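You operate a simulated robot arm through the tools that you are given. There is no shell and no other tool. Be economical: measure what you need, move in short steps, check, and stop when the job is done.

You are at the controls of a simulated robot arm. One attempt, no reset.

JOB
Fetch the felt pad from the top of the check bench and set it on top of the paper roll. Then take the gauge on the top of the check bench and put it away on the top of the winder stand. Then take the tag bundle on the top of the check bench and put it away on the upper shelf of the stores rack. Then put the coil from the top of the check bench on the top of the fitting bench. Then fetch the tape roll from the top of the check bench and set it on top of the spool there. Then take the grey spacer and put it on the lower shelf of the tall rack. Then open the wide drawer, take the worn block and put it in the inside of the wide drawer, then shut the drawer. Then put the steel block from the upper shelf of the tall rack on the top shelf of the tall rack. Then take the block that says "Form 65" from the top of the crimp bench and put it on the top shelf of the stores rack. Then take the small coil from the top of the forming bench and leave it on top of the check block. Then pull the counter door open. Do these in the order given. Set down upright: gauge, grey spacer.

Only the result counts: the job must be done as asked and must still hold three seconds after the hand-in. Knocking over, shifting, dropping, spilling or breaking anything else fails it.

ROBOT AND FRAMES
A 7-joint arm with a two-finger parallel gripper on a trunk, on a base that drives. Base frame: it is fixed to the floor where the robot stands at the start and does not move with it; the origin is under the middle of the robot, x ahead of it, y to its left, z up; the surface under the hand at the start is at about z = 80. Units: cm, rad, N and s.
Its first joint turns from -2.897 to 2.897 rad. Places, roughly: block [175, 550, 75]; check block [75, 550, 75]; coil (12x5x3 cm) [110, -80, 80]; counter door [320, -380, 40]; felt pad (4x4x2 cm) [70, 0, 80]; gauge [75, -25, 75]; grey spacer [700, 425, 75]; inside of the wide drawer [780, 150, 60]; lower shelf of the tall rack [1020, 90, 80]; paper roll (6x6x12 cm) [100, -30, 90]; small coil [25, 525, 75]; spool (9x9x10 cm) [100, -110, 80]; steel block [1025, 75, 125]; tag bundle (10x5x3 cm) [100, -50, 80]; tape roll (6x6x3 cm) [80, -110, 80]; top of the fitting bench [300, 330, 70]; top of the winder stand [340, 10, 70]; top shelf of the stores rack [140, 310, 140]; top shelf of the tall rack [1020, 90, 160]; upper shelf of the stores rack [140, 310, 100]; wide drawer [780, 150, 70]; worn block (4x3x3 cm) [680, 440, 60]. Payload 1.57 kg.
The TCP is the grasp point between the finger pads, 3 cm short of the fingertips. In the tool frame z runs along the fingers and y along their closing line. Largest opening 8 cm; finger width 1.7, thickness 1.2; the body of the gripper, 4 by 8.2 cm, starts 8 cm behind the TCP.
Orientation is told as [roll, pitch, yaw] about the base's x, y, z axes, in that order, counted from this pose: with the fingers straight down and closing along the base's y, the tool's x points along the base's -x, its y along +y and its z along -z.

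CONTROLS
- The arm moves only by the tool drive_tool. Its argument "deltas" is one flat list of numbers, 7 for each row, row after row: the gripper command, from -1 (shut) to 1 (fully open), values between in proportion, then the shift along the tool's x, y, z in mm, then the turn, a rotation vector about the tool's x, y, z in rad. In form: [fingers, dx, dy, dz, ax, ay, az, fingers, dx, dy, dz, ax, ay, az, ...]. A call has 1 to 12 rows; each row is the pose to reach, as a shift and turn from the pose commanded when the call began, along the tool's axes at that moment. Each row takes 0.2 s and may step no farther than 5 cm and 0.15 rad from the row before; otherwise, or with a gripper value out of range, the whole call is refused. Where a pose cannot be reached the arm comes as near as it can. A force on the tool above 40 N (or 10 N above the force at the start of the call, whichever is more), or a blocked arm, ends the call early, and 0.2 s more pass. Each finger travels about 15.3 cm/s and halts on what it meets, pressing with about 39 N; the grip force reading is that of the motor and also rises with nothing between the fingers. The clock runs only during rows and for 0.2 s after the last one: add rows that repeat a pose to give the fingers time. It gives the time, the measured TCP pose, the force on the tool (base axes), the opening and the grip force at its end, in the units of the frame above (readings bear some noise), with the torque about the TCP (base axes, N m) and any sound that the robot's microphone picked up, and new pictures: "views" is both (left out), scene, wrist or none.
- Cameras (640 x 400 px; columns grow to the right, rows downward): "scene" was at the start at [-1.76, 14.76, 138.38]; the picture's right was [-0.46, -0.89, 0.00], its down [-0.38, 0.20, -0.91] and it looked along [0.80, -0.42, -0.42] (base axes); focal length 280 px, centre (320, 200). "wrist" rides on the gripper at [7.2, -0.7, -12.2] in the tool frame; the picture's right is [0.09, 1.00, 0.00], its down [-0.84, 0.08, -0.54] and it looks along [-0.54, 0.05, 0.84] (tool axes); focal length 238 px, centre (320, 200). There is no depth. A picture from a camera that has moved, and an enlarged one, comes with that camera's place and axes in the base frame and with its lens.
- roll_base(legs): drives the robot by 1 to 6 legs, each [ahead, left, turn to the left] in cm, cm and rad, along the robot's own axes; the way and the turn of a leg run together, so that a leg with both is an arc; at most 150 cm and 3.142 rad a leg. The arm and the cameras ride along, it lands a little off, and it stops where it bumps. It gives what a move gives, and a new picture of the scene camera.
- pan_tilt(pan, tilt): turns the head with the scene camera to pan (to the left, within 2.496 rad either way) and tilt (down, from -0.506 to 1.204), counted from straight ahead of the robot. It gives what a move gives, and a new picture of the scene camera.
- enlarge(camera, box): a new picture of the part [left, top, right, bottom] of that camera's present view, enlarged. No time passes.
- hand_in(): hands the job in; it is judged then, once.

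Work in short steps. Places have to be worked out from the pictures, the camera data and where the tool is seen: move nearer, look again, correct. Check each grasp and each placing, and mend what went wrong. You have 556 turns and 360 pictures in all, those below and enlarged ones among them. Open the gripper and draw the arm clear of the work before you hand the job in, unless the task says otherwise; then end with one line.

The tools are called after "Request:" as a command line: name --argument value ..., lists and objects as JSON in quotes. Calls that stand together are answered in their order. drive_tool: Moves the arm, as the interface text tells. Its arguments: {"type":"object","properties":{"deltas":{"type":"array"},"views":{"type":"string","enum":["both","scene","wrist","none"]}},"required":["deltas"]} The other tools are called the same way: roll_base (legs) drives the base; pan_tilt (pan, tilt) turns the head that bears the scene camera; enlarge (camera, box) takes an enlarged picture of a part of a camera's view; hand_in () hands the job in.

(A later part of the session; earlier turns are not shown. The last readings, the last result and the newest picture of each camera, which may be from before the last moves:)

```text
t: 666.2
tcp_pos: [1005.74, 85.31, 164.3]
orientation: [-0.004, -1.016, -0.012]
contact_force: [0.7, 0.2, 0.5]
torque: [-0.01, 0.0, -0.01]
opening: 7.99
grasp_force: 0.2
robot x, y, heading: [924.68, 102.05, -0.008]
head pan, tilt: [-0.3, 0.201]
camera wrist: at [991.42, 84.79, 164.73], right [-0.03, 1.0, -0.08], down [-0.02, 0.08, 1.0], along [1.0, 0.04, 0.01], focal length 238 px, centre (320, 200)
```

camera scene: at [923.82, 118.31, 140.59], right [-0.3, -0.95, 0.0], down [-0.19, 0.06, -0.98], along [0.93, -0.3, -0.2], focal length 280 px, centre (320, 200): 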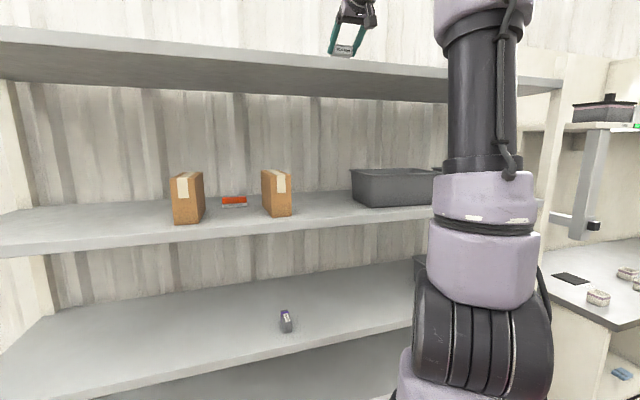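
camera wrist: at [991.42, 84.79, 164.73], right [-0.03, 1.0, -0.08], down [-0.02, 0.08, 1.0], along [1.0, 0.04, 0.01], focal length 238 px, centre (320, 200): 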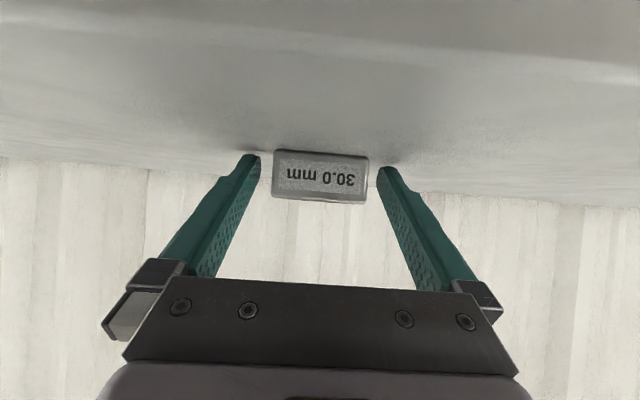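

Request:
drive_tool --deltas '[1, -4, 0, -3, 0, 0, 0, 1, -4, 0, -3, 0, 0, 0]' --views "none"

Request:
roll_base --legs '[[-25, 0, 0], [-20, 0, 0]]'

Request:
drive_tool --deltas '[1, 0, 0, 0, 0, 0, 0]' --views "wrist"

```text
t: 666.8
tcp_pos: [1005.69, 85.33, 164.88]
orientation: [-0.004, -1.016, -0.013]
contact_force: [0.1, 0.4, -0.7]
torque: [-0.01, -0.01, -0.02]
opening: 8.01
grasp_force: 0.2
robot x, y, heading: [924.48, 101.98, -0.005]
head pan, tilt: [-0.3, 0.201]
```

```text
t: 669.9
tcp_pos: [959.29, 85.85, 164.85]
orientation: [-0.003, -1.016, -0.008]
contact_force: [0.1, 0.1, 1.4]
torque: [-0.02, -0.03, 0.0]
opening: 7.98
grasp_force: 0.1
robot x, y, heading: [878.29, 102.15, -0.0]
head pan, tilt: [-0.3, 0.201]
camera scene: at [877.39, 118.47, 140.59], right [-0.3, -0.95, 0.0], down [-0.19, 0.06, -0.98], along [0.94, -0.29, -0.2], focal length 280 px, centre (320, 200)
```

scene: 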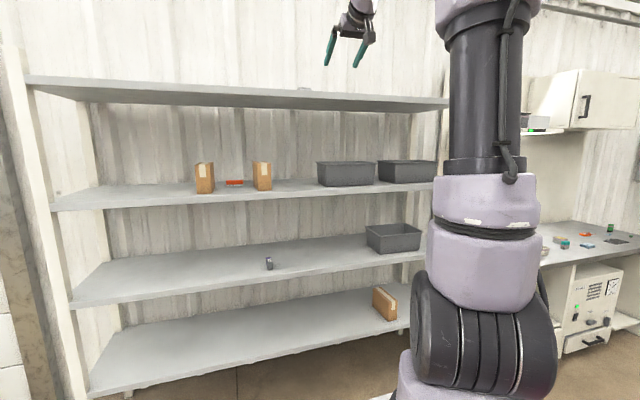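

```text
t: 670.3
tcp_pos: [959.25, 85.8, 164.91]
orientation: [-0.003, -1.016, -0.009]
contact_force: [-0.4, -0.6, 0.4]
torque: [0.0, -0.03, 0.04]
opening: 8.02
grasp_force: 0.2
robot x, y, heading: [878.44, 101.95, -0.003]
head pan, tilt: [-0.3, 0.201]
camera wrist: at [945.13, 85.27, 165.24], right [-0.04, 1.0, -0.08], down [-0.02, 0.08, 1.0], along [1.0, 0.04, 0.01], focal length 238 px, centre (320, 200)
```

wrist: 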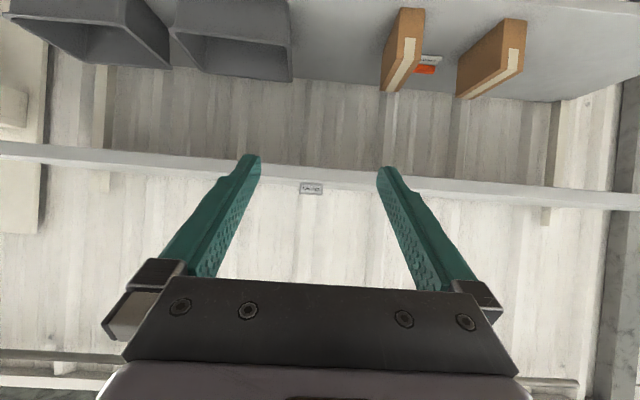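

Steel block is on the top shelf. I fold the arm back to travel pose.

Request:
drive_tool --deltas '[0.5, 35, 0, 21, 0, 0, 0, 0.5, 70, 0, 43, 0, 0.1, 0, 0.5, 105, 0, 65, 0, 0.2, 0, 0.5, 140, 0, 87, 0, 0.32, 0, 0.5, 175, 0, 108, 0, 0.44, 0, 0.5, 210, 0, 130, 0, 0.56, 0, 0.5, 245, 0, 152, 0, 0.68, 0, 0.5, 280, 0, 174, 0, 0.8, 0, 0.5, 315, 0, 195, 0, 0.92, 0, 0.5, 350, 0, 217, 0, 1.016, 0, 0.5, 382, 0, 237, 0, 1.016, 0]' --views "none"

```text
t: 672.7
tcp_pos: [959.29, 85.76, 120.11]
orientation: [-0.001, 0.003, -0.01]
contact_force: [-0.3, 0.5, 0.9]
torque: [0.01, 0.01, -0.05]
opening: 6.0
grasp_force: 0.0
robot x, y, heading: [878.61, 101.98, -0.004]
head pan, tilt: [-0.3, 0.201]
```

Request:
roll_base --legs '[[0, 105, 0], [0, 105, 0], [0, 0, 3.14], [115, 0, 0], [115, 0, 0], [100, 0, 0]]'

Request:
pan_tilt --pan -0.5 --tilt 0.3

```text
t: 706.0
tcp_pos: [474.43, 333.51, 120.12]
orientation: [-0.001, 0.002, 3.119]
contact_force: [0.5, 1.3, 0.8]
torque: [0.0, 0.03, 0.01]
opening: 6.02
grasp_force: 0.0
robot x, y, heading: [555.17, 316.05, 3.123]
head pan, tilt: [-0.3, 0.201]
camera scene: at [556.06, 299.75, 140.59], right [0.31, 0.95, 0.0], down [0.19, -0.06, -0.98], along [-0.93, 0.3, -0.2], focal length 280 px, centre (320, 200)
```

scene: 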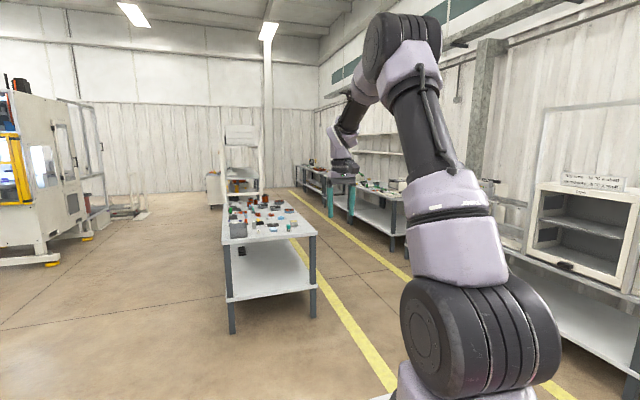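

```text
t: 706.7
tcp_pos: [474.34, 333.53, 120.09]
orientation: [-0.003, 0.003, 3.118]
contact_force: [0.2, -0.6, 0.7]
torque: [-0.01, -0.01, -0.01]
opening: 6.02
grasp_force: 0.2
robot x, y, heading: [555.31, 315.92, 3.124]
head pan, tilt: [-0.499, 0.3]
camera scene: at [556.79, 301.45, 139.66], right [0.49, 0.87, 0.0], down [0.26, -0.15, -0.96], along [-0.83, 0.47, -0.3], focal length 280 px, centre (320, 200)
```

scene: 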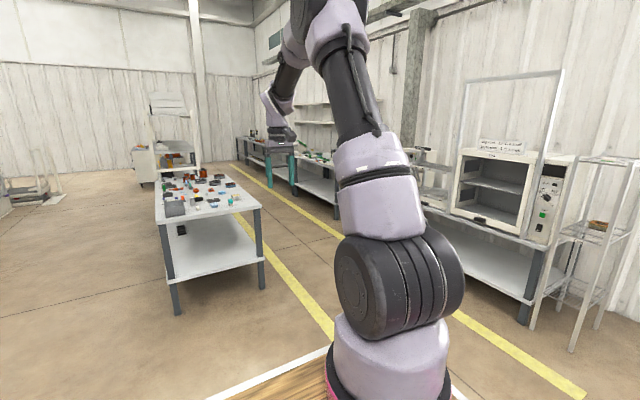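

Request:
roll_base --legs '[[0, -57, 0.017], [0, -55, 0], [95, 0, 0], [95, 0, 0], [95, 0, 0], [85, 0, 0]]'

Request:
pan_tilt --pan -1.2 --tilt 0.4

```text
t: 709.1
tcp_pos: [474.72, 372.38, 120.24]
orientation: [-0.004, 0.001, 3.104]
contact_force: [0.0, -0.2, -0.3]
torque: [0.01, -0.02, -0.01]
opening: 5.99
grasp_force: 0.0
robot x, y, heading: [554.92, 353.79, 3.109]
head pan, tilt: [-0.499, 0.3]
stopped in leg 1: the robot was blocked; the commanded pose is now the measured one
camera scene: at [556.67, 339.15, 139.66], right [0.5, 0.86, 0.0], down [0.26, -0.15, -0.96], along [-0.83, 0.48, -0.3], focal length 280 px, centre (320, 200)
```

scene: 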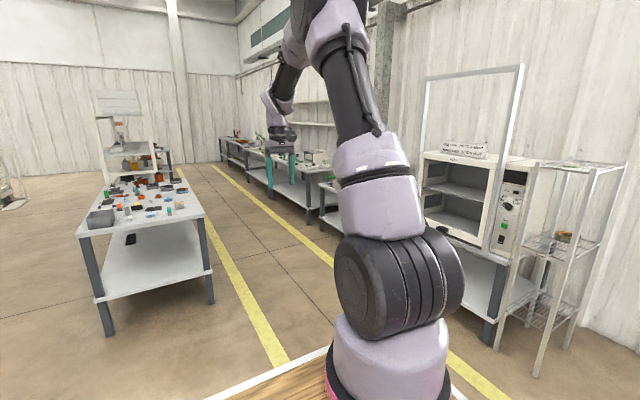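

```text
t: 710.2
tcp_pos: [474.77, 372.39, 120.2]
orientation: [-0.003, 0.0, 3.104]
contact_force: [-0.3, -0.6, 0.3]
torque: [0.03, 0.0, -0.03]
opening: 6.01
grasp_force: 0.1
robot x, y, heading: [555.13, 353.84, 3.116]
head pan, tilt: [-1.201, 0.4]
camera scene: at [561.62, 343.19, 138.74], right [0.94, 0.34, 0.0], down [0.13, -0.37, -0.92], along [-0.31, 0.87, -0.39], focal length 280 px, centre (320, 200)
```

scene: 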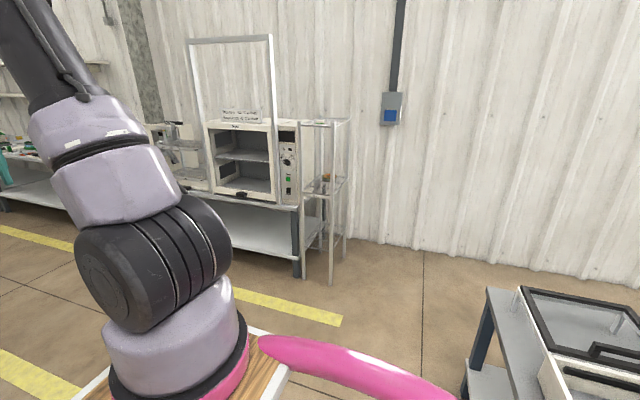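

The base's rear touched the table corner and stopped. I move off it, go further ahead first, then into the lane.

Request:
roll_base --legs '[[0, 5, 0], [50, 0, 0], [0, -80, 0.02]]'

```text
t: 717.5
tcp_pos: [424.71, 445.83, 120.15]
orientation: [-0.003, 0.003, 3.133]
contact_force: [-0.3, 0.2, 0.1]
torque: [0.02, 0.0, 0.0]
opening: 6.01
grasp_force: 0.1
robot x, y, heading: [505.62, 429.66, -3.14]
head pan, tilt: [-1.201, 0.4]
camera scene: at [512.42, 419.24, 138.73], right [0.93, 0.36, 0.0], down [0.14, -0.36, -0.92], along [-0.33, 0.86, -0.39], focal length 280 px, centre (320, 200)
```

scene: 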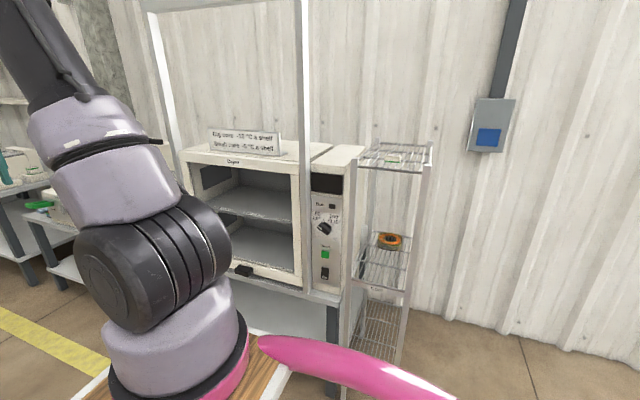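

Request:
roll_base --legs '[[100, 0, 0], [100, 0, 0], [90, 0, 0]]'

Request:
pan_tilt --pan -1.3 --tilt 0.45

```text
t: 731.9
tcp_pos: [134.84, 451.7, 120.16]
orientation: [-0.004, 0.0, 3.096]
contact_force: [-0.7, -1.4, -0.1]
torque: [0.02, 0.0, -0.01]
opening: 6.02
grasp_force: 0.0
robot x, y, heading: [215.24, 432.52, 3.108]
head pan, tilt: [-1.201, 0.4]
camera scene: at [221.53, 421.86, 138.73], right [0.94, 0.33, 0.0], down [0.13, -0.37, -0.92], along [-0.3, 0.87, -0.39], focal length 280 px, centre (320, 200)
```

scene: 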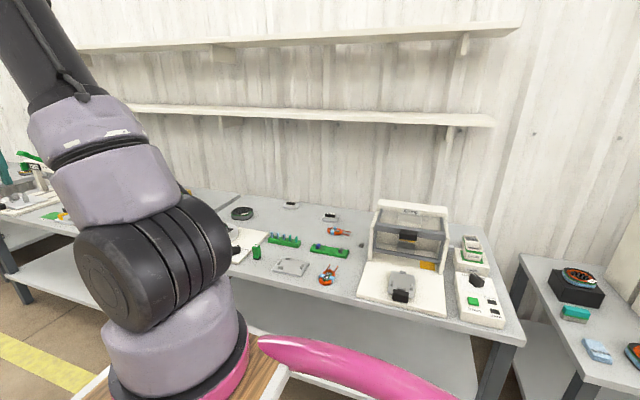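

```text
t: 732.5
tcp_pos: [134.78, 451.82, 120.2]
orientation: [-0.005, -0.001, 3.094]
contact_force: [-0.1, -0.3, -0.4]
torque: [0.0, -0.03, 0.0]
opening: 6.02
grasp_force: 0.1
robot x, y, heading: [215.18, 432.29, 3.107]
head pan, tilt: [-1.3, 0.45]
camera scene: at [222.43, 422.05, 138.27], right [0.97, 0.23, 0.0], down [0.1, -0.42, -0.9], along [-0.21, 0.88, -0.44], focal length 280 px, centre (320, 200)
```

scene: 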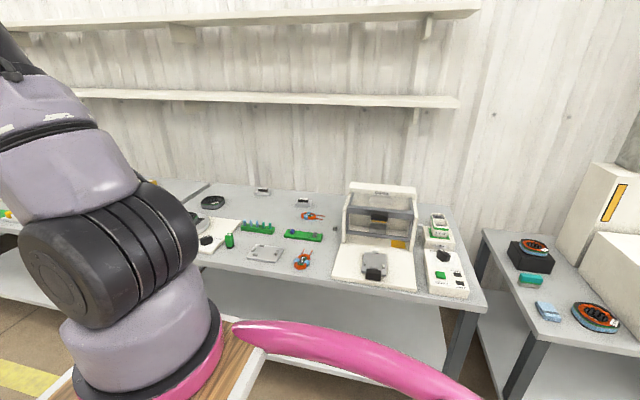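

Request:
enlarge --camera "scene" --box '[180, 170, 350, 280]'

```text
3.64 times, centred on (265, 225) of scene
camera zoom: at [222.43, 422.05, 138.27], right [0.97, 0.23, 0.0], down [0.1, -0.42, -0.9], along [-0.21, 0.88, -0.44], focal length 1019 px, centre (520, 109)
```

zoom: 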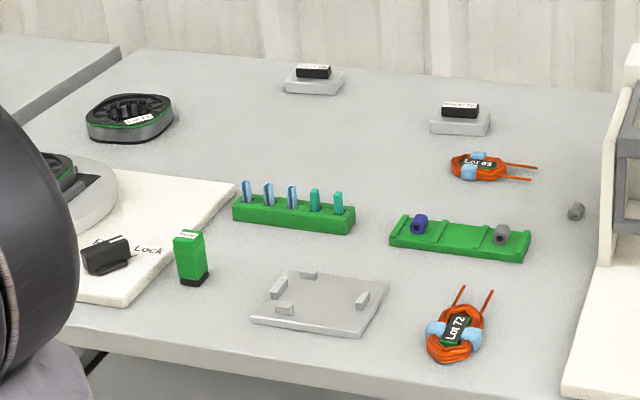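

Two labelled blocks stand at the back of the crimp bench. I position in front of them to read the labels.

Request:
roll_base --legs '[[50, 0, 0], [0, 0, -1.536]]'

Request:
pan_tilt --pan 0.0 --tilt 0.45

```text
t: 739.2
tcp_pos: [180.48, 515.32, 120.08]
orientation: [-0.004, 0.0, 1.568]
contact_force: [0.0, 0.2, 0.6]
torque: [0.0, -0.02, 0.01]
opening: 5.99
grasp_force: 0.2
robot x, y, heading: [164.6, 434.47, 1.581]
head pan, tilt: [-1.3, 0.45]
camera scene: at [154.62, 426.55, 138.27], right [0.27, -0.96, 0.0], down [-0.42, -0.12, -0.9], along [0.87, 0.25, -0.44], focal length 280 px, centre (320, 200)
```

scene: 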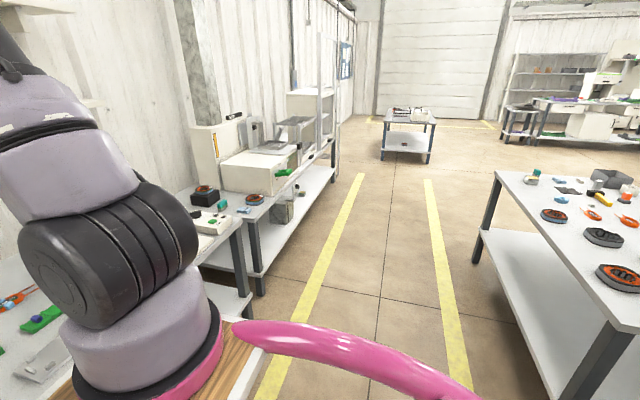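

```text
t: 740.7
tcp_pos: [180.48, 515.31, 120.13]
orientation: [-0.003, 0.0, 1.567]
contact_force: [0.1, 0.1, 0.5]
torque: [-0.02, 0.03, 0.02]
opening: 6.0
grasp_force: 0.1
robot x, y, heading: [164.75, 433.83, 1.584]
head pan, tilt: [0.0, 0.45]
camera scene: at [145.72, 433.23, 138.27], right [1.0, 0.01, 0.0], down [0.0, -0.44, -0.9], along [-0.01, 0.9, -0.44], focal length 280 px, centre (320, 200)
```

scene: 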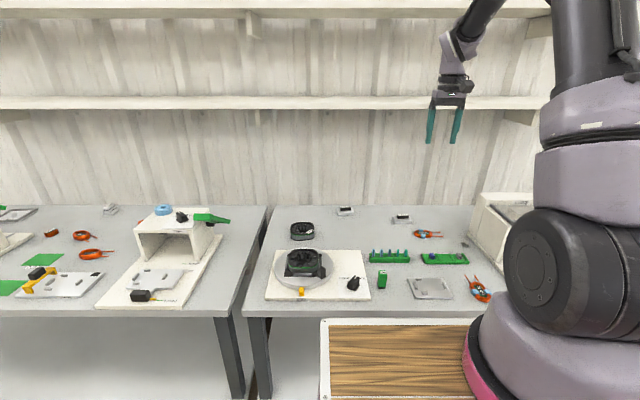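

Request:
enlarge --camera "scene" --box '[320, 195, 430, 245]'

Request:
drive_tool --deltas '[0.5, 0, 0, 0, 0, 0, 0]' --views "wrist"

```text
5.82 times, centred on (375, 220) of scene
camera zoom: at [145.72, 433.23, 138.27], right [1.0, 0.01, 0.0], down [0.0, -0.44, -0.9], along [-0.01, 0.9, -0.44], focal length 1631 px, centre (0, 84)
```

zoom: 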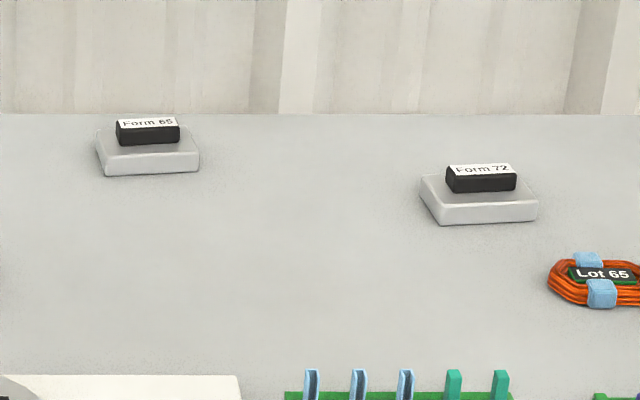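

```text
t: 741.1
tcp_pos: [180.56, 515.25, 120.13]
orientation: [-0.004, 0.0, 1.567]
contact_force: [-0.6, -0.5, 0.9]
torque: [0.01, -0.03, -0.02]
opening: 5.99
grasp_force: 0.1
robot x, y, heading: [164.84, 434.11, 1.578]
head pan, tilt: [0.0, 0.45]
camera wrist: at [181.03, 508.02, 132.38], right [-1.0, -0.09, 0.0], down [-0.08, 0.84, 0.54], along [-0.05, 0.54, -0.84], focal length 238 px, centre (320, 200)
```

wrist: 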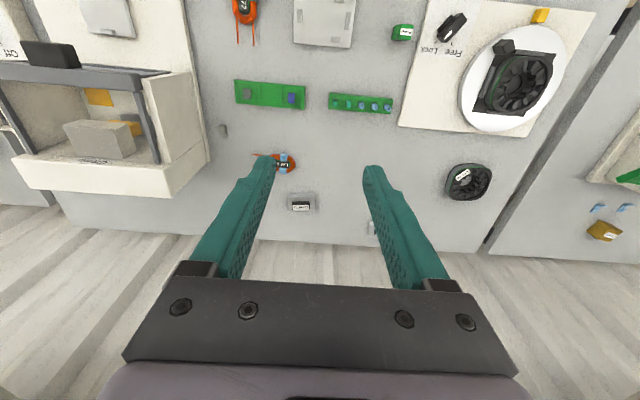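

"Form 65" is the left one, at about [157, 549]. A wall shelf overhangs the back, so I lower the hand first, then advance.

Request:
drive_tool --deltas '[0.7, 0, 22, 35, 0, 0, 0, 0.9, 0, 44, 70, 0, 0, 0, 1, 0, 66, 105, 0, 0, 0, 1, 0, 88, 140, 0, 0, 0, 1, 0, 110, 175, 0, 0, 0, 1, 0, 132, 210, 0, 0, 0, 1, 0, 154, 245, 0, 0, 0, 1, 0, 176, 270, 0, 0, 0, 1, 0, 196, 270, 0, 0, 0]' --views "wrist"

```text
t: 743.1
tcp_pos: [160.77, 515.45, 93.09]
orientation: [-0.001, 0.001, 1.565]
contact_force: [0.5, 0.5, 0.1]
torque: [0.0, 0.04, 0.0]
opening: 8.01
grasp_force: 0.0
robot x, y, heading: [164.74, 434.35, 1.581]
head pan, tilt: [0.0, 0.45]
camera wrist: at [161.31, 508.18, 105.34], right [-1.0, -0.09, 0.0], down [-0.07, 0.84, 0.54], along [-0.04, 0.54, -0.84], focal length 238 px, centre (320, 200)
```

wrist: 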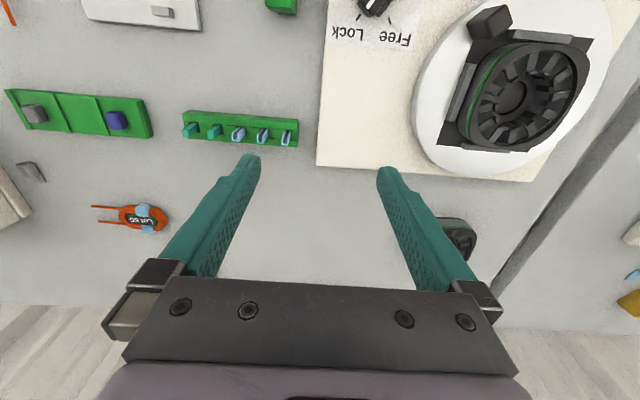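

Request:
roll_base --legs '[[11, 0, -0.01]]'

Request:
drive_tool --deltas '[1, -20, 0, 0, 0, -0.14, 0, 1, -40, 0, 0, 0, -0.28, 0, 1, -60, 0, 0, 0, -0.3, 0, 1, -90, 0, 0, 0, -0.3, 0]'

```text
t: 744.3
tcp_pos: [161.35, 526.56, 93.03]
orientation: [-0.005, 0.0, 1.56]
contact_force: [-0.3, 0.4, 0.1]
torque: [0.05, 0.02, 0.01]
opening: 8.03
grasp_force: 0.1
robot x, y, heading: [164.77, 445.53, 1.574]
head pan, tilt: [0.0, 0.45]
camera scene: at [145.67, 444.5, 138.27], right [1.0, 0.0, 0.0], down [0.0, -0.44, -0.9], along [0.0, 0.9, -0.44], focal length 280 px, centre (320, 200)
```

scene: 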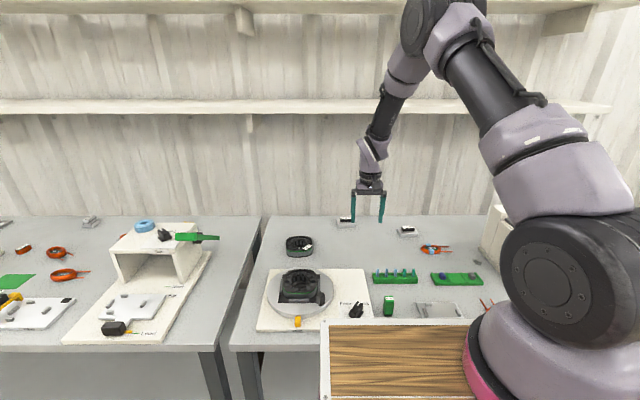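

```text
t: 745.3
tcp_pos: [161.46, 535.46, 93.19]
orientation: [-0.004, -0.299, 1.56]
contact_force: [0.3, -0.3, 0.6]
torque: [0.01, 0.01, 0.05]
opening: 8.01
grasp_force: 0.1
robot x, y, heading: [165.12, 445.15, 1.574]
head pan, tilt: [0.0, 0.45]
camera scene: at [145.66, 444.47, 138.27], right [1.0, 0.0, 0.0], down [0.0, -0.44, -0.9], along [0.0, 0.9, -0.44], focal length 280 px, centre (320, 200)
camera wrist: at [161.8, 524.93, 102.76], right [-1.0, -0.08, -0.03], down [-0.07, 0.64, 0.77], along [-0.04, 0.77, -0.64], focal length 238 px, centre (320, 200)
```

scene: 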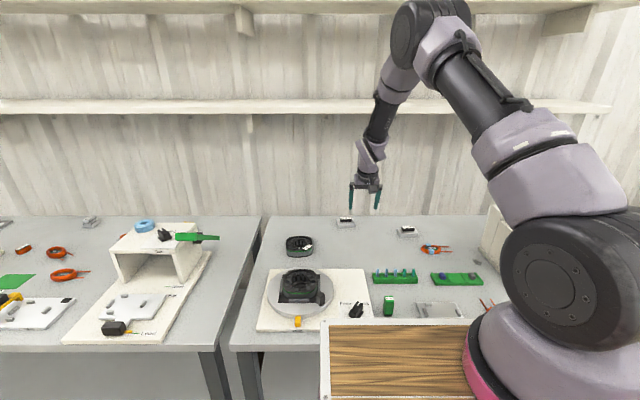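
wrist: 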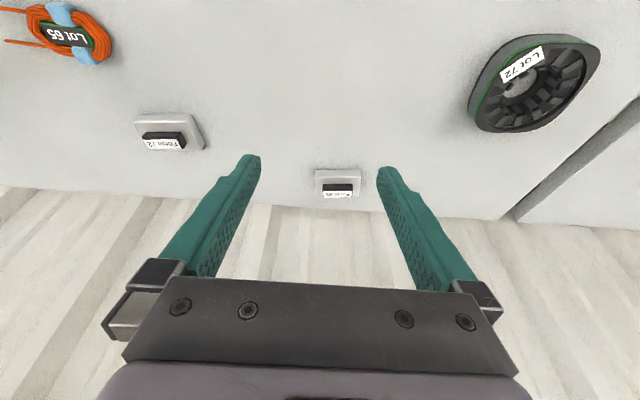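

Request:
enlarge --camera "wrist" --box '[280, 140, 400, 220]'

```text
5.00 times, centred on (340, 180) of wrist
camera zoom: at [161.8, 524.93, 102.76], right [-1.0, -0.08, -0.03], down [-0.07, 0.64, 0.77], along [-0.04, 0.77, -0.64], focal length 1192 px, centre (220, 300)
```

zoom: 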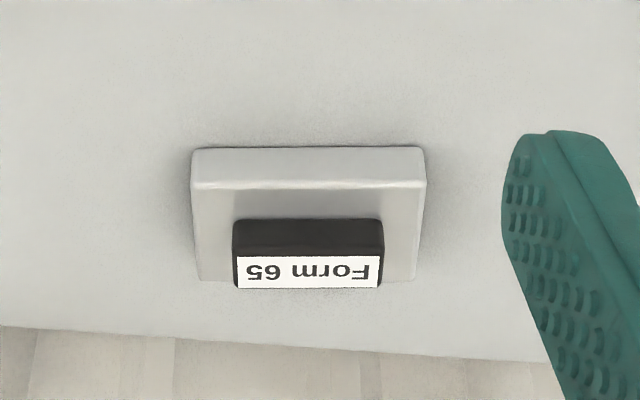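

Reading is clear: "FORM 65". I tilt the hand further forward and come closer to calibrate heights.

Request:
drive_tool --deltas '[1, -14, 8, 19, 0, -0.12, 0, 1, -28, 16, 38, 0, -0.24, 0, 1, -42, 25, 57, 0, -0.36, 0, 1, -56, 33, 76, 0, -0.48, 0, 1, -70, 41, 95, 0, -0.6, 0]' --views "wrist"

```text
t: 746.5
tcp_pos: [157.73, 545.28, 86.21]
orientation: [-0.003, -0.903, 1.562]
contact_force: [-0.3, -0.3, 0.4]
torque: [0.0, 0.01, 0.03]
opening: 8.0
grasp_force: 0.0
robot x, y, heading: [164.64, 445.38, 1.574]
head pan, tilt: [0.0, 0.45]
camera wrist: at [158.08, 531.17, 88.22], right [-1.0, -0.05, -0.07], down [-0.08, 0.09, 0.99], along [-0.04, 0.99, -0.1], focal length 238 px, centre (320, 200)
```

wrist: 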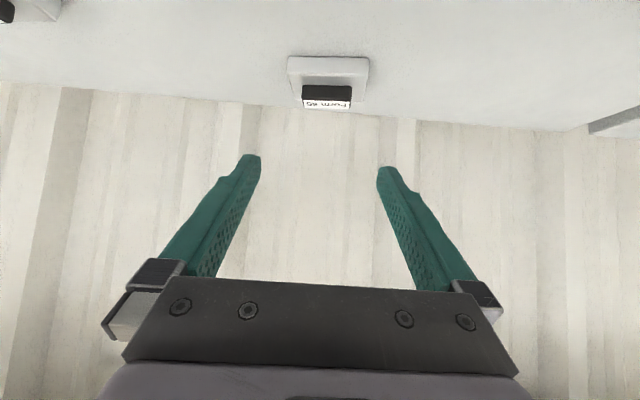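

Bench ≈ z 72, block base front y≈553, black grip part y 554.4–556.3. I move to just above and check.

Request:
drive_tool --deltas '[1, 2, 1, 36, 0, 0, 0, 1, 4, 2, 72, 0, 0, 0, 0.9, 6, 3, 108, 0, 0, 0]' --views "wrist"

```text
t: 747.3
tcp_pos: [157.31, 553.14, 79.06]
orientation: [-0.006, -0.899, 1.562]
contact_force: [-0.4, -0.6, 0.0]
torque: [-0.03, -0.02, 0.01]
opening: 7.6
grasp_force: 0.0
robot x, y, heading: [164.53, 445.14, 1.572]
head pan, tilt: [0.0, 0.45]
camera wrist: at [157.74, 539.0, 81.06], right [-1.0, -0.05, -0.08], down [-0.08, 0.1, 0.99], along [-0.04, 0.99, -0.1], focal length 238 px, centre (320, 200)
```

wrist: 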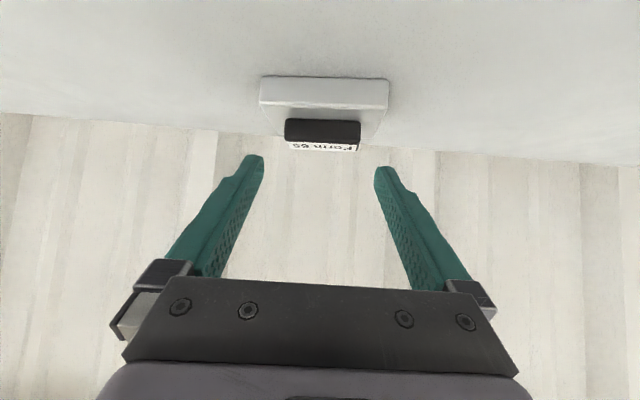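

Request:
drive_tool --deltas '[0.9, -11.5, 0, 14.5, 0, 0, 0, 0.9, -4, 0, 20.7, 0, 0, 0, 0.9, 4, 0, 27, 0, 0, 0, 0.9, 9, 0, 31, 0, 0, 0]' --views "wrist"

```text
t: 748.3
tcp_pos: [157.35, 555.01, 76.48]
orientation: [-0.003, -0.903, 1.564]
contact_force: [-0.2, -0.9, 9.4]
torque: [0.16, 0.37, 0.1]
opening: 7.57
grasp_force: 0.1
robot x, y, heading: [164.4, 445.18, 1.572]
head pan, tilt: [0.0, 0.45]
camera wrist: at [157.73, 541.02, 78.46], right [-1.0, -0.05, -0.07], down [-0.08, 0.09, 0.99], along [-0.04, 0.99, -0.1], focal length 238 px, centre (320, 200)
```

wrist: 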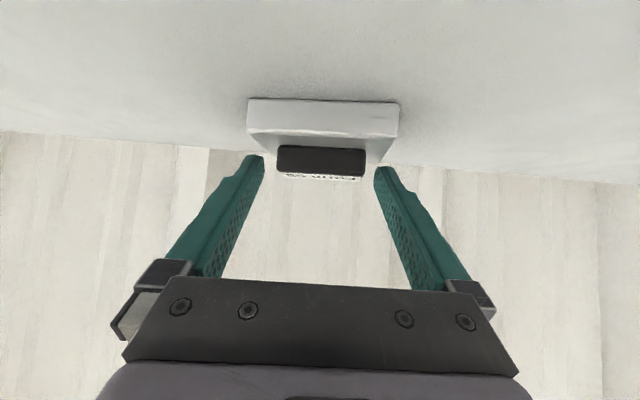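

Fingertips just touch the plate beside the black part. I ease up 1 mm and grip.

Request:
drive_tool --deltas '[0.9, -1, 0, -0.8, 0, 0, 0, 0.4, -1, 0, -0.8, 0, 0, 0, -0.3, -1, 0, -0.8, 0, 0, 0, -1, -1, 0, -0.8, 0, 0, 0, -1, -1, 0, -0.8, 0, 0, 0]' --views "wrist"

```text
t: 749.5
tcp_pos: [157.46, 555.05, 76.61]
orientation: [-0.006, -0.901, 1.561]
contact_force: [1.4, 1.3, 12.6]
torque: [0.1, 0.44, 0.11]
opening: 5.3
grasp_force: 39.7
robot x, y, heading: [164.42, 445.14, 1.575]
head pan, tilt: [0.0, 0.45]
camera wrist: at [157.8, 540.97, 78.5], right [-1.0, -0.05, -0.07], down [-0.08, 0.1, 0.99], along [-0.04, 0.99, -0.1], focal length 238 px, centre (320, 200)
```

wrist: 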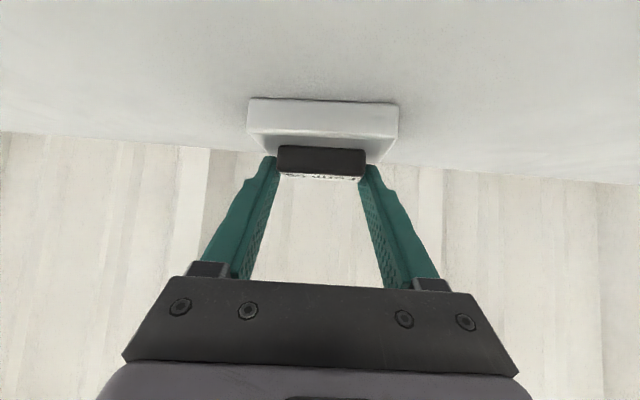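

Request:
drive_tool --deltas '[-1, -3, 0, -2.4, 0, 0, 0, -1, -7, 0, -5.6, 0, 0, 0, -1, -12, 0, -9.5, 0, 0, 0, -1, -20, 0, -16, 0, 0, 0, -1, -28, 0, -22, 0, 0, 0]' --views "wrist"

```text
t: 750.7
tcp_pos: [157.48, 554.9, 80.02]
orientation: [-0.006, -0.9, 1.563]
contact_force: [0.3, 0.9, -2.2]
torque: [-0.03, 0.0, 0.01]
opening: 5.15
grasp_force: 39.3
robot x, y, heading: [164.34, 445.09, 1.571]
head pan, tilt: [0.0, 0.45]
camera wrist: at [157.86, 540.87, 82.08], right [-1.0, -0.05, -0.07], down [-0.08, 0.1, 0.99], along [-0.04, 0.99, -0.1], focal length 238 px, centre (320, 200)
```

wrist: 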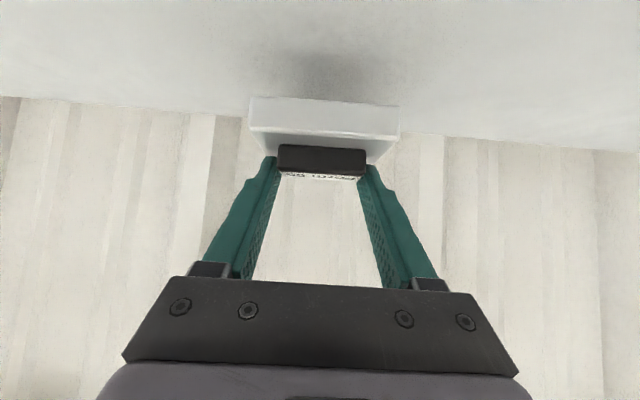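

Block lifted. I raise it and back away from the bench.

Request:
drive_tool --deltas '[-1, -25, 0, -20, 0, 0, 0, -1, -55, 0, -44, 0, 0, 0, -1, -85, 0, -68, 0, 0, 0, -1, -105, 0, -84, 0, 0, 0]' --views "none"

Request:
roll_base --legs '[[-16, 0, 0]]'

Request:
drive_tool --deltas '[-1, 0, 0, 0, 0, 0, 0]'

```text
t: 751.7
tcp_pos: [157.32, 555.06, 93.42]
orientation: [-0.006, -0.9, 1.564]
contact_force: [-0.7, -0.1, -3.9]
torque: [0.01, 0.02, -0.02]
opening: 5.14
grasp_force: 38.4
robot x, y, heading: [164.43, 445.26, 1.571]
head pan, tilt: [0.0, 0.45]
```

```text
t: 753.1
tcp_pos: [157.79, 538.36, 93.44]
orientation: [-0.006, -0.9, 1.56]
contact_force: [0.1, -0.6, -3.0]
torque: [-0.03, 0.0, 0.03]
opening: 5.16
grasp_force: 39.2
robot x, y, heading: [164.82, 428.41, 1.564]
head pan, tilt: [0.0, 0.45]
camera scene: at [145.63, 427.85, 138.27], right [1.0, 0.0, 0.0], down [0.0, -0.44, -0.9], along [0.0, 0.9, -0.44], focal length 280 px, centre (320, 200)
```

scene: 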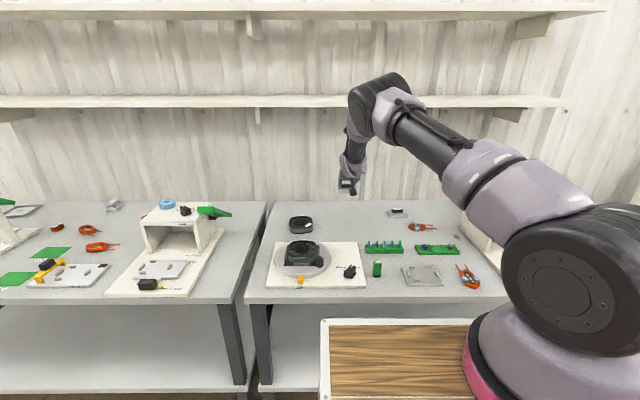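

```text
t: 753.5
tcp_pos: [157.76, 538.26, 93.48]
orientation: [-0.006, -0.9, 1.561]
contact_force: [1.5, -0.2, -2.7]
torque: [0.0, 0.0, 0.01]
opening: 5.17
grasp_force: 39.2
robot x, y, heading: [164.67, 428.35, 1.57]
head pan, tilt: [0.0, 0.45]
camera scene: at [145.63, 427.85, 138.27], right [1.0, 0.0, 0.0], down [0.0, -0.44, -0.9], along [0.0, 0.9, -0.44], focal length 280 px, centre (320, 200)
camera wrist: at [158.05, 524.27, 95.4], right [-1.0, -0.04, -0.08], down [-0.08, 0.1, 0.99], along [-0.04, 0.99, -0.1], focal length 238 px, centre (320, 200)
```

scene: 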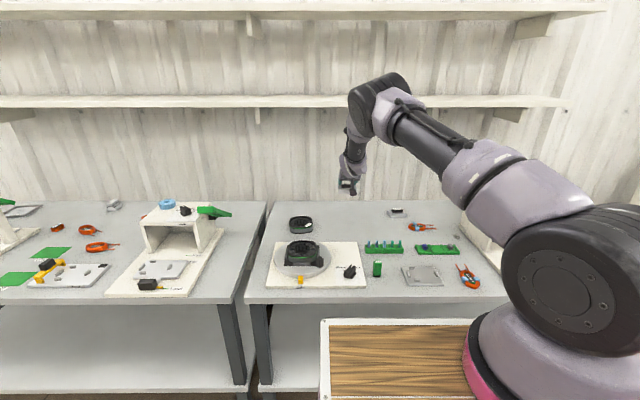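
wrist: 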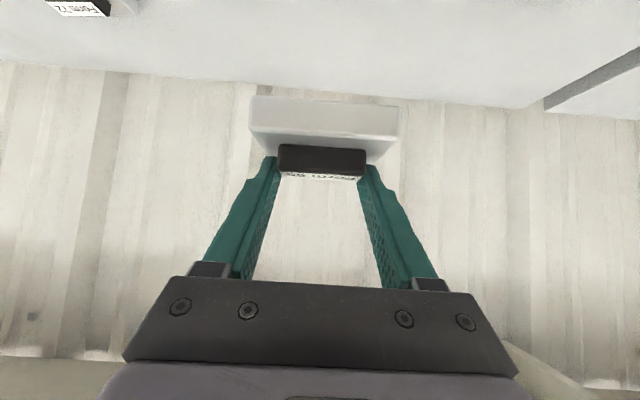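

Block is secure. The stores rack's top can be reached from this lane (behind it). I retract and raise before turning around.

Request:
drive_tool --deltas '[-1, -12, 0, -44, 0, 0, 0, -1, -24, 0, -88, 0, 0, 0, -1, -36, 0, -132, 0, 0, 0, -1, -48, 0, -175, 0, 0, 0, -1, -59, 0, -219, 0, 0, 0, -1, -71, 0, -263, 0, 0, 0, -1, -83, 0, -307, 0, 0, 0, -1, -95, 0, -350, 0, 0, 0, -1, -107, 0, -394, 0, 0, 0, -1, -118, 0, -438, 0, 0, 0]' --views "none"

```text
t: 755.7
tcp_pos: [157.21, 511.59, 129.88]
orientation: [-0.005, -0.898, 1.558]
contact_force: [-0.2, 1.0, -3.5]
torque: [-0.02, 0.0, 0.01]
opening: 5.13
grasp_force: 39.6
robot x, y, heading: [164.52, 428.25, 1.567]
head pan, tilt: [0.0, 0.45]
```

Request:
drive_tool --deltas '[-1, -35, 0, -28, 0, 0, 0, -1, -70, 0, -56, 0, 0, 0, -1, -105, 0, -83, 0, 0, 0, -1, -140, 0, -111, 0, 0, 0, -1, -172, 0, -137, 0, 0, 0]' --views "none"

Request:
roll_base --legs '[[6, 0, 0], [0, 0, 1.57], [0, 0, 1.57]]'

Request:
pan_tilt --pan 0.0 --tilt 0.3

```text
t: 756.9
tcp_pos: [157.16, 511.37, 152.05]
orientation: [-0.006, -0.902, 1.561]
contact_force: [-0.8, 0.2, -2.9]
torque: [-0.05, 0.01, 0.01]
opening: 5.16
grasp_force: 39.2
robot x, y, heading: [164.74, 428.56, 1.567]
head pan, tilt: [0.0, 0.45]
```

```text
t: 765.5
tcp_pos: [170.42, 351.45, 151.95]
orientation: [-0.005, -0.901, -1.599]
contact_force: [-0.6, 0.3, -2.8]
torque: [-0.02, 0.01, -0.01]
opening: 5.14
grasp_force: 39.3
robot x, y, heading: [164.21, 434.51, -1.596]
head pan, tilt: [0.0, 0.45]
camera scene: at [183.67, 434.86, 138.27], right [-1.0, 0.02, 0.0], down [0.01, 0.44, -0.9], along [-0.02, -0.9, -0.44], focal length 280 px, centre (320, 200)
```

scene: 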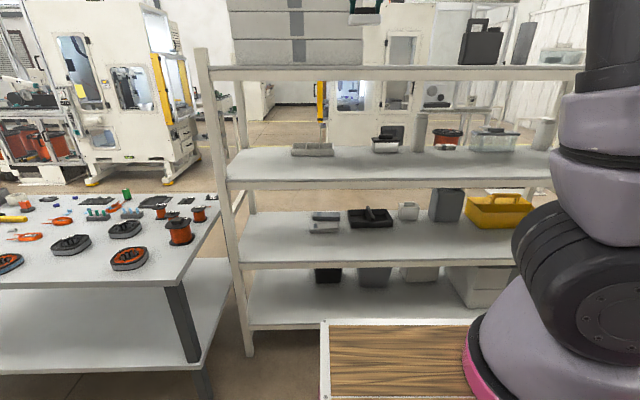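

```text
t: 766.2
tcp_pos: [170.27, 351.5, 151.88]
orientation: [-0.005, -0.899, -1.6]
contact_force: [-0.2, 0.5, -2.2]
torque: [0.04, -0.04, 0.0]
opening: 5.13
grasp_force: 38.9
robot x, y, heading: [164.58, 434.41, -1.592]
head pan, tilt: [0.0, 0.3]
camera scene: at [183.66, 434.72, 139.65], right [-1.0, 0.02, 0.0], down [0.01, 0.3, -0.96], along [-0.02, -0.95, -0.3], focal length 280 px, centre (320, 200)
```

scene: 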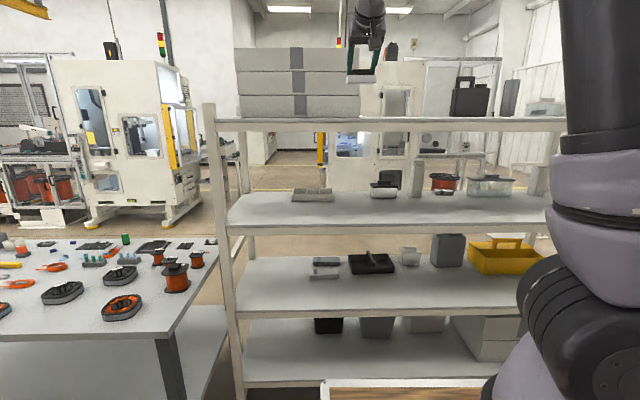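

I'm behind the rack; the free zone on its top is at x≈127–164. I shift right, then forward so the block is over the shelf.

Request:
roll_base --legs '[[0, 0, 0.021], [0, -26, 0], [16.5, 0, 0]]'

Request:
drive_tool --deltas '[-1, 0, 0, 0, 0, 0, 0]' --views "wrist"

```text
t: 769.5
tcp_pos: [146.14, 335.46, 152.05]
orientation: [-0.007, -0.898, -1.578]
contact_force: [-0.2, -0.4, -2.9]
torque: [0.0, 0.03, 0.03]
opening: 5.14
grasp_force: 38.6
robot x, y, heading: [138.6, 418.24, -1.572]
head pan, tilt: [0.0, 0.3]
camera scene: at [157.46, 418.94, 139.66], right [-1.0, 0.0, 0.0], down [0.0, 0.3, -0.96], along [0.0, -0.96, -0.3], focal length 280 px, centre (320, 200)
```

scene: 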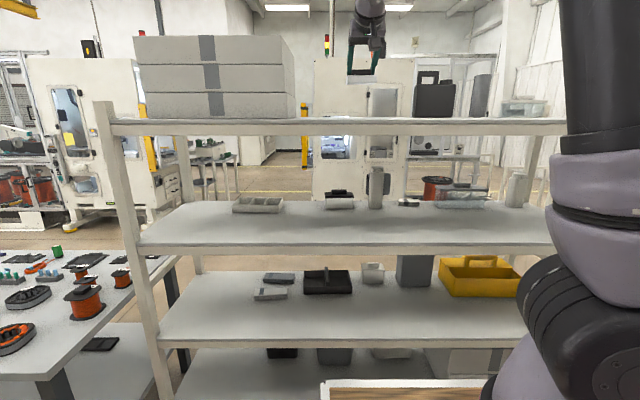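

```text
t: 769.9
tcp_pos: [146.09, 335.4, 151.96]
orientation: [-0.005, -0.9, -1.577]
contact_force: [-0.4, 0.8, -2.3]
torque: [-0.02, 0.0, -0.01]
opening: 5.11
grasp_force: 39.1
robot x, y, heading: [138.5, 418.56, -1.569]
head pan, tilt: [0.0, 0.3]
camera wrist: at [145.47, 349.46, 154.0], right [1.0, 0.05, -0.08], down [0.08, -0.1, 0.99], along [0.04, -0.99, -0.1], focal length 238 px, centre (320, 200)
```

wrist: 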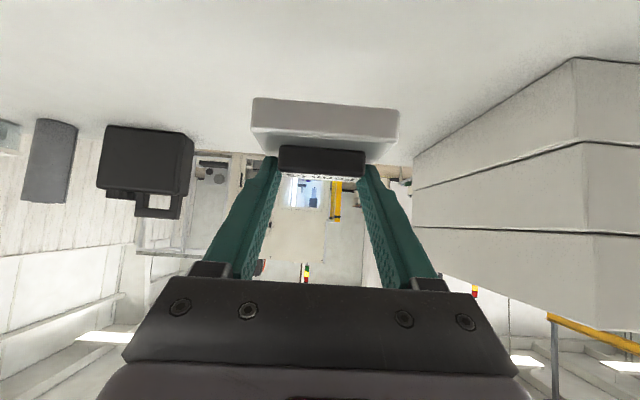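

Clear on both sides. I lower to the shelf.

Request:
drive_tool --deltas '[-1, 23, 0, 19, 0, 0, 0, -1, 47, 0, 37, 0, 0, 0, -1, 55, 0, 43.5, 0, 0, 0, -1, 59, 0, 47, 0, 0, 0, -1, 62, 0, 49, 0, 0, 0, -1, 65, 0, 51.6, 0, 0, 0]' --views "wrist"

```text
t: 771.3
tcp_pos: [145.99, 335.44, 143.72]
orientation: [-0.006, -0.9, -1.579]
contact_force: [0.2, 0.1, -3.2]
torque: [0.05, -0.01, 0.0]
opening: 5.17
grasp_force: 39.6
robot x, y, heading: [138.44, 418.45, -1.573]
head pan, tilt: [0.0, 0.3]
camera wrist: at [145.34, 349.45, 145.77], right [1.0, 0.05, -0.08], down [0.08, -0.1, 0.99], along [0.04, -0.99, -0.1], focal length 238 px, centre (320, 200)
```

wrist: 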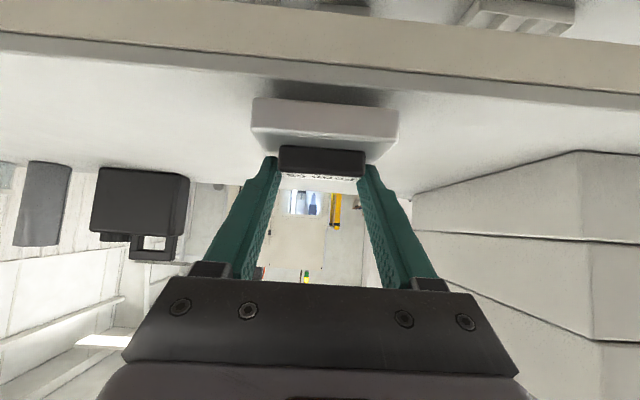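

Request:
drive_tool --deltas '[-1, 2.3, 0, 1.9, 0, 0, 0, -1, 4.7, 0, 3.7, 0, 0, 0, -1, 7, 0, 5.6, 0, 0, 0, -1, 9.4, 0, 7.5, 0, 0, 0, -1, 11.7, 0, 9.3, 0, 0, 0]' --views "wrist"

```text
t: 772.5
tcp_pos: [145.91, 335.54, 142.65]
orientation: [-0.003, -0.904, -1.579]
contact_force: [-0.2, 0.9, 9.2]
torque: [0.29, -0.46, 0.09]
opening: 5.14
grasp_force: 38.9
robot x, y, heading: [138.63, 418.31, -1.568]
head pan, tilt: [0.0, 0.3]
camera wrist: at [145.4, 349.55, 144.51], right [1.0, 0.05, -0.07], down [0.08, -0.09, 0.99], along [0.04, -0.99, -0.1], focal length 238 px, centre (320, 200)
```

wrist: 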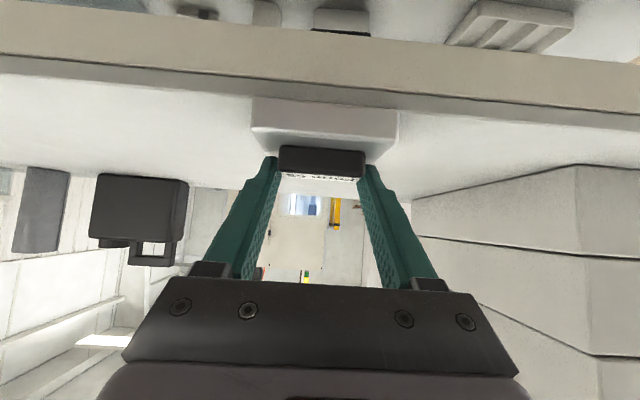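

Contact (9 N). I release and back straight out.

Request:
drive_tool --deltas '[-0.4, 0, 0, 0, 0, 0, 0, 0.5, 0, 0, 0, 0, 0, 0, 0.9, -1, 0, -1, 0, 0, 0, 0.9, -5, 0, -4, 0, 0, 0]' --views "wrist"

```text
t: 773.5
tcp_pos: [146.15, 335.63, 142.85]
orientation: [-0.005, -0.897, -1.577]
contact_force: [-0.7, 0.6, -0.3]
torque: [0.0, 0.01, 0.03]
opening: 7.6
grasp_force: 0.1
robot x, y, heading: [138.38, 418.32, -1.57]
head pan, tilt: [0.0, 0.3]
camera wrist: at [145.46, 349.58, 144.86], right [1.0, 0.05, -0.08], down [0.08, -0.1, 0.99], along [0.04, -0.99, -0.1], focal length 238 px, centre (320, 200)
```

wrist: 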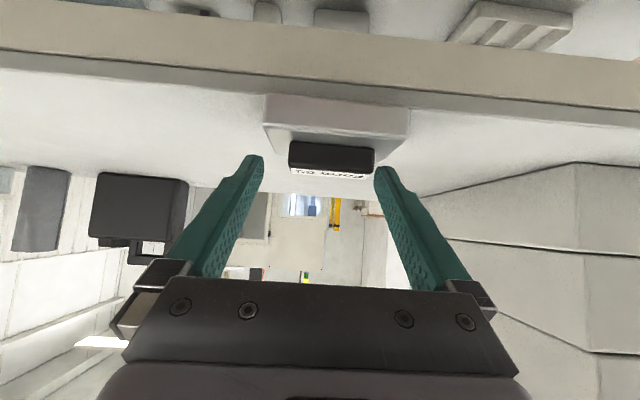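

Request:
drive_tool --deltas '[0.9, -12, 0, -9, 0, 0, 0, 0.9, -24, 0, -19, 0, 0, 0, 0.9, -40, 0, -32, 0, 0, 0]' --views "none"

Request:
roll_base --legs '[[-16, 0, 0]]'

Request:
drive_tool --deltas '[0.5, 0, 0, 0, 0, 0, 0]' --views "wrist"

```text
t: 774.3
tcp_pos: [146.21, 335.49, 148.19]
orientation: [-0.005, -0.898, -1.578]
contact_force: [-0.2, -0.3, -0.1]
torque: [-0.06, 0.01, 0.01]
opening: 7.61
grasp_force: 0.0
robot x, y, heading: [138.47, 418.36, -1.572]
head pan, tilt: [0.0, 0.3]
```

```text
t: 775.7
tcp_pos: [145.94, 351.37, 148.21]
orientation: [-0.005, -0.902, -1.581]
contact_force: [-0.7, 0.6, 0.6]
torque: [-0.01, 0.02, 0.0]
opening: 7.61
grasp_force: 0.1
robot x, y, heading: [138.72, 434.07, -1.575]
head pan, tilt: [0.0, 0.3]
camera scene: at [157.5, 434.81, 139.66], right [-1.0, 0.0, 0.0], down [0.0, 0.3, -0.96], along [0.0, -0.96, -0.3], focal length 280 px, centre (320, 200)
```

scene: 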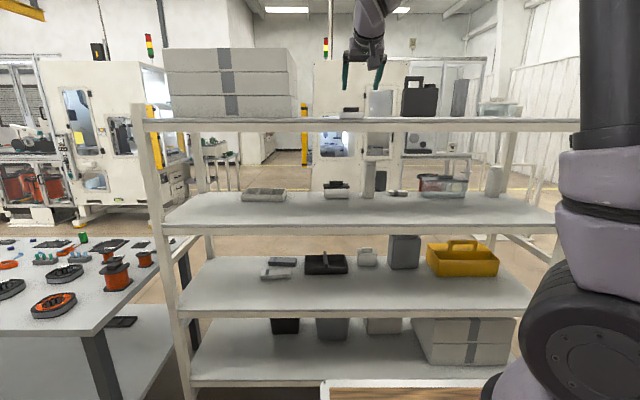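

```text
t: 776.1
tcp_pos: [145.85, 351.36, 148.12]
orientation: [-0.005, -0.899, -1.581]
contact_force: [0.1, -0.4, -0.1]
torque: [0.03, 0.01, -0.01]
opening: 5.99
grasp_force: 0.1
robot x, y, heading: [138.54, 434.54, -1.572]
head pan, tilt: [0.0, 0.3]
camera wrist: at [145.35, 365.38, 150.14], right [1.0, 0.04, -0.08], down [0.08, -0.1, 0.99], along [0.04, -0.99, -0.1], focal length 238 px, centre (320, 200)
```

wrist: 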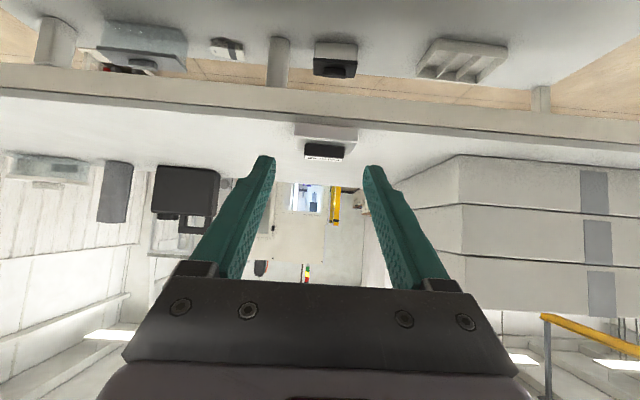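

"Form 65" is placed. Now the small coil: I straighten the arm, then turn back toward the wall benches.

Request:
drive_tool --deltas '[0.5, 38, 0, 12, 0, 0.13, 0, 0.5, 76, 0, 24, 0, 0.26, 0, 0.5, 114, 0, 36, 0, 0.39, 0, 0.5, 152, 0, 48, 0, 0.52, 0, 0.5, 190, 0, 60, 0, 0.65, 0, 0.5, 228, 0, 72, 0, 0.78, 0, 0.5, 266, 0, 84, 0, 0.9, 0]' --views "none"

Request:
roll_base --legs '[[0, 0, 1.57], [75, 0, 0]]'

```text
t: 777.7
tcp_pos: [146.1, 361.53, 122.23]
orientation: [-0.001, 0.001, -1.584]
contact_force: [0.1, 0.4, -0.1]
torque: [-0.05, 0.02, 0.02]
opening: 6.0
grasp_force: 0.0
robot x, y, heading: [138.59, 434.32, -1.574]
head pan, tilt: [0.0, 0.3]
```

```text
t: 785.5
tcp_pos: [285.56, 444.28, 122.26]
orientation: [-0.004, -0.001, 0.011]
contact_force: [0.3, 0.3, -0.2]
torque: [-0.02, -0.01, -0.01]
opening: 6.02
grasp_force: 0.0
robot x, y, heading: [213.19, 434.95, 0.025]
head pan, tilt: [0.0, 0.3]
camera scene: at [212.11, 453.94, 139.66], right [0.02, -1.0, 0.0], down [-0.3, -0.01, -0.96], along [0.95, 0.02, -0.3], focal length 280 px, centre (320, 200)
```

scene: 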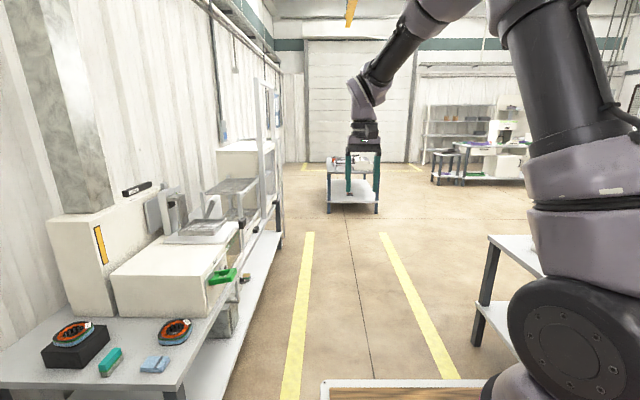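

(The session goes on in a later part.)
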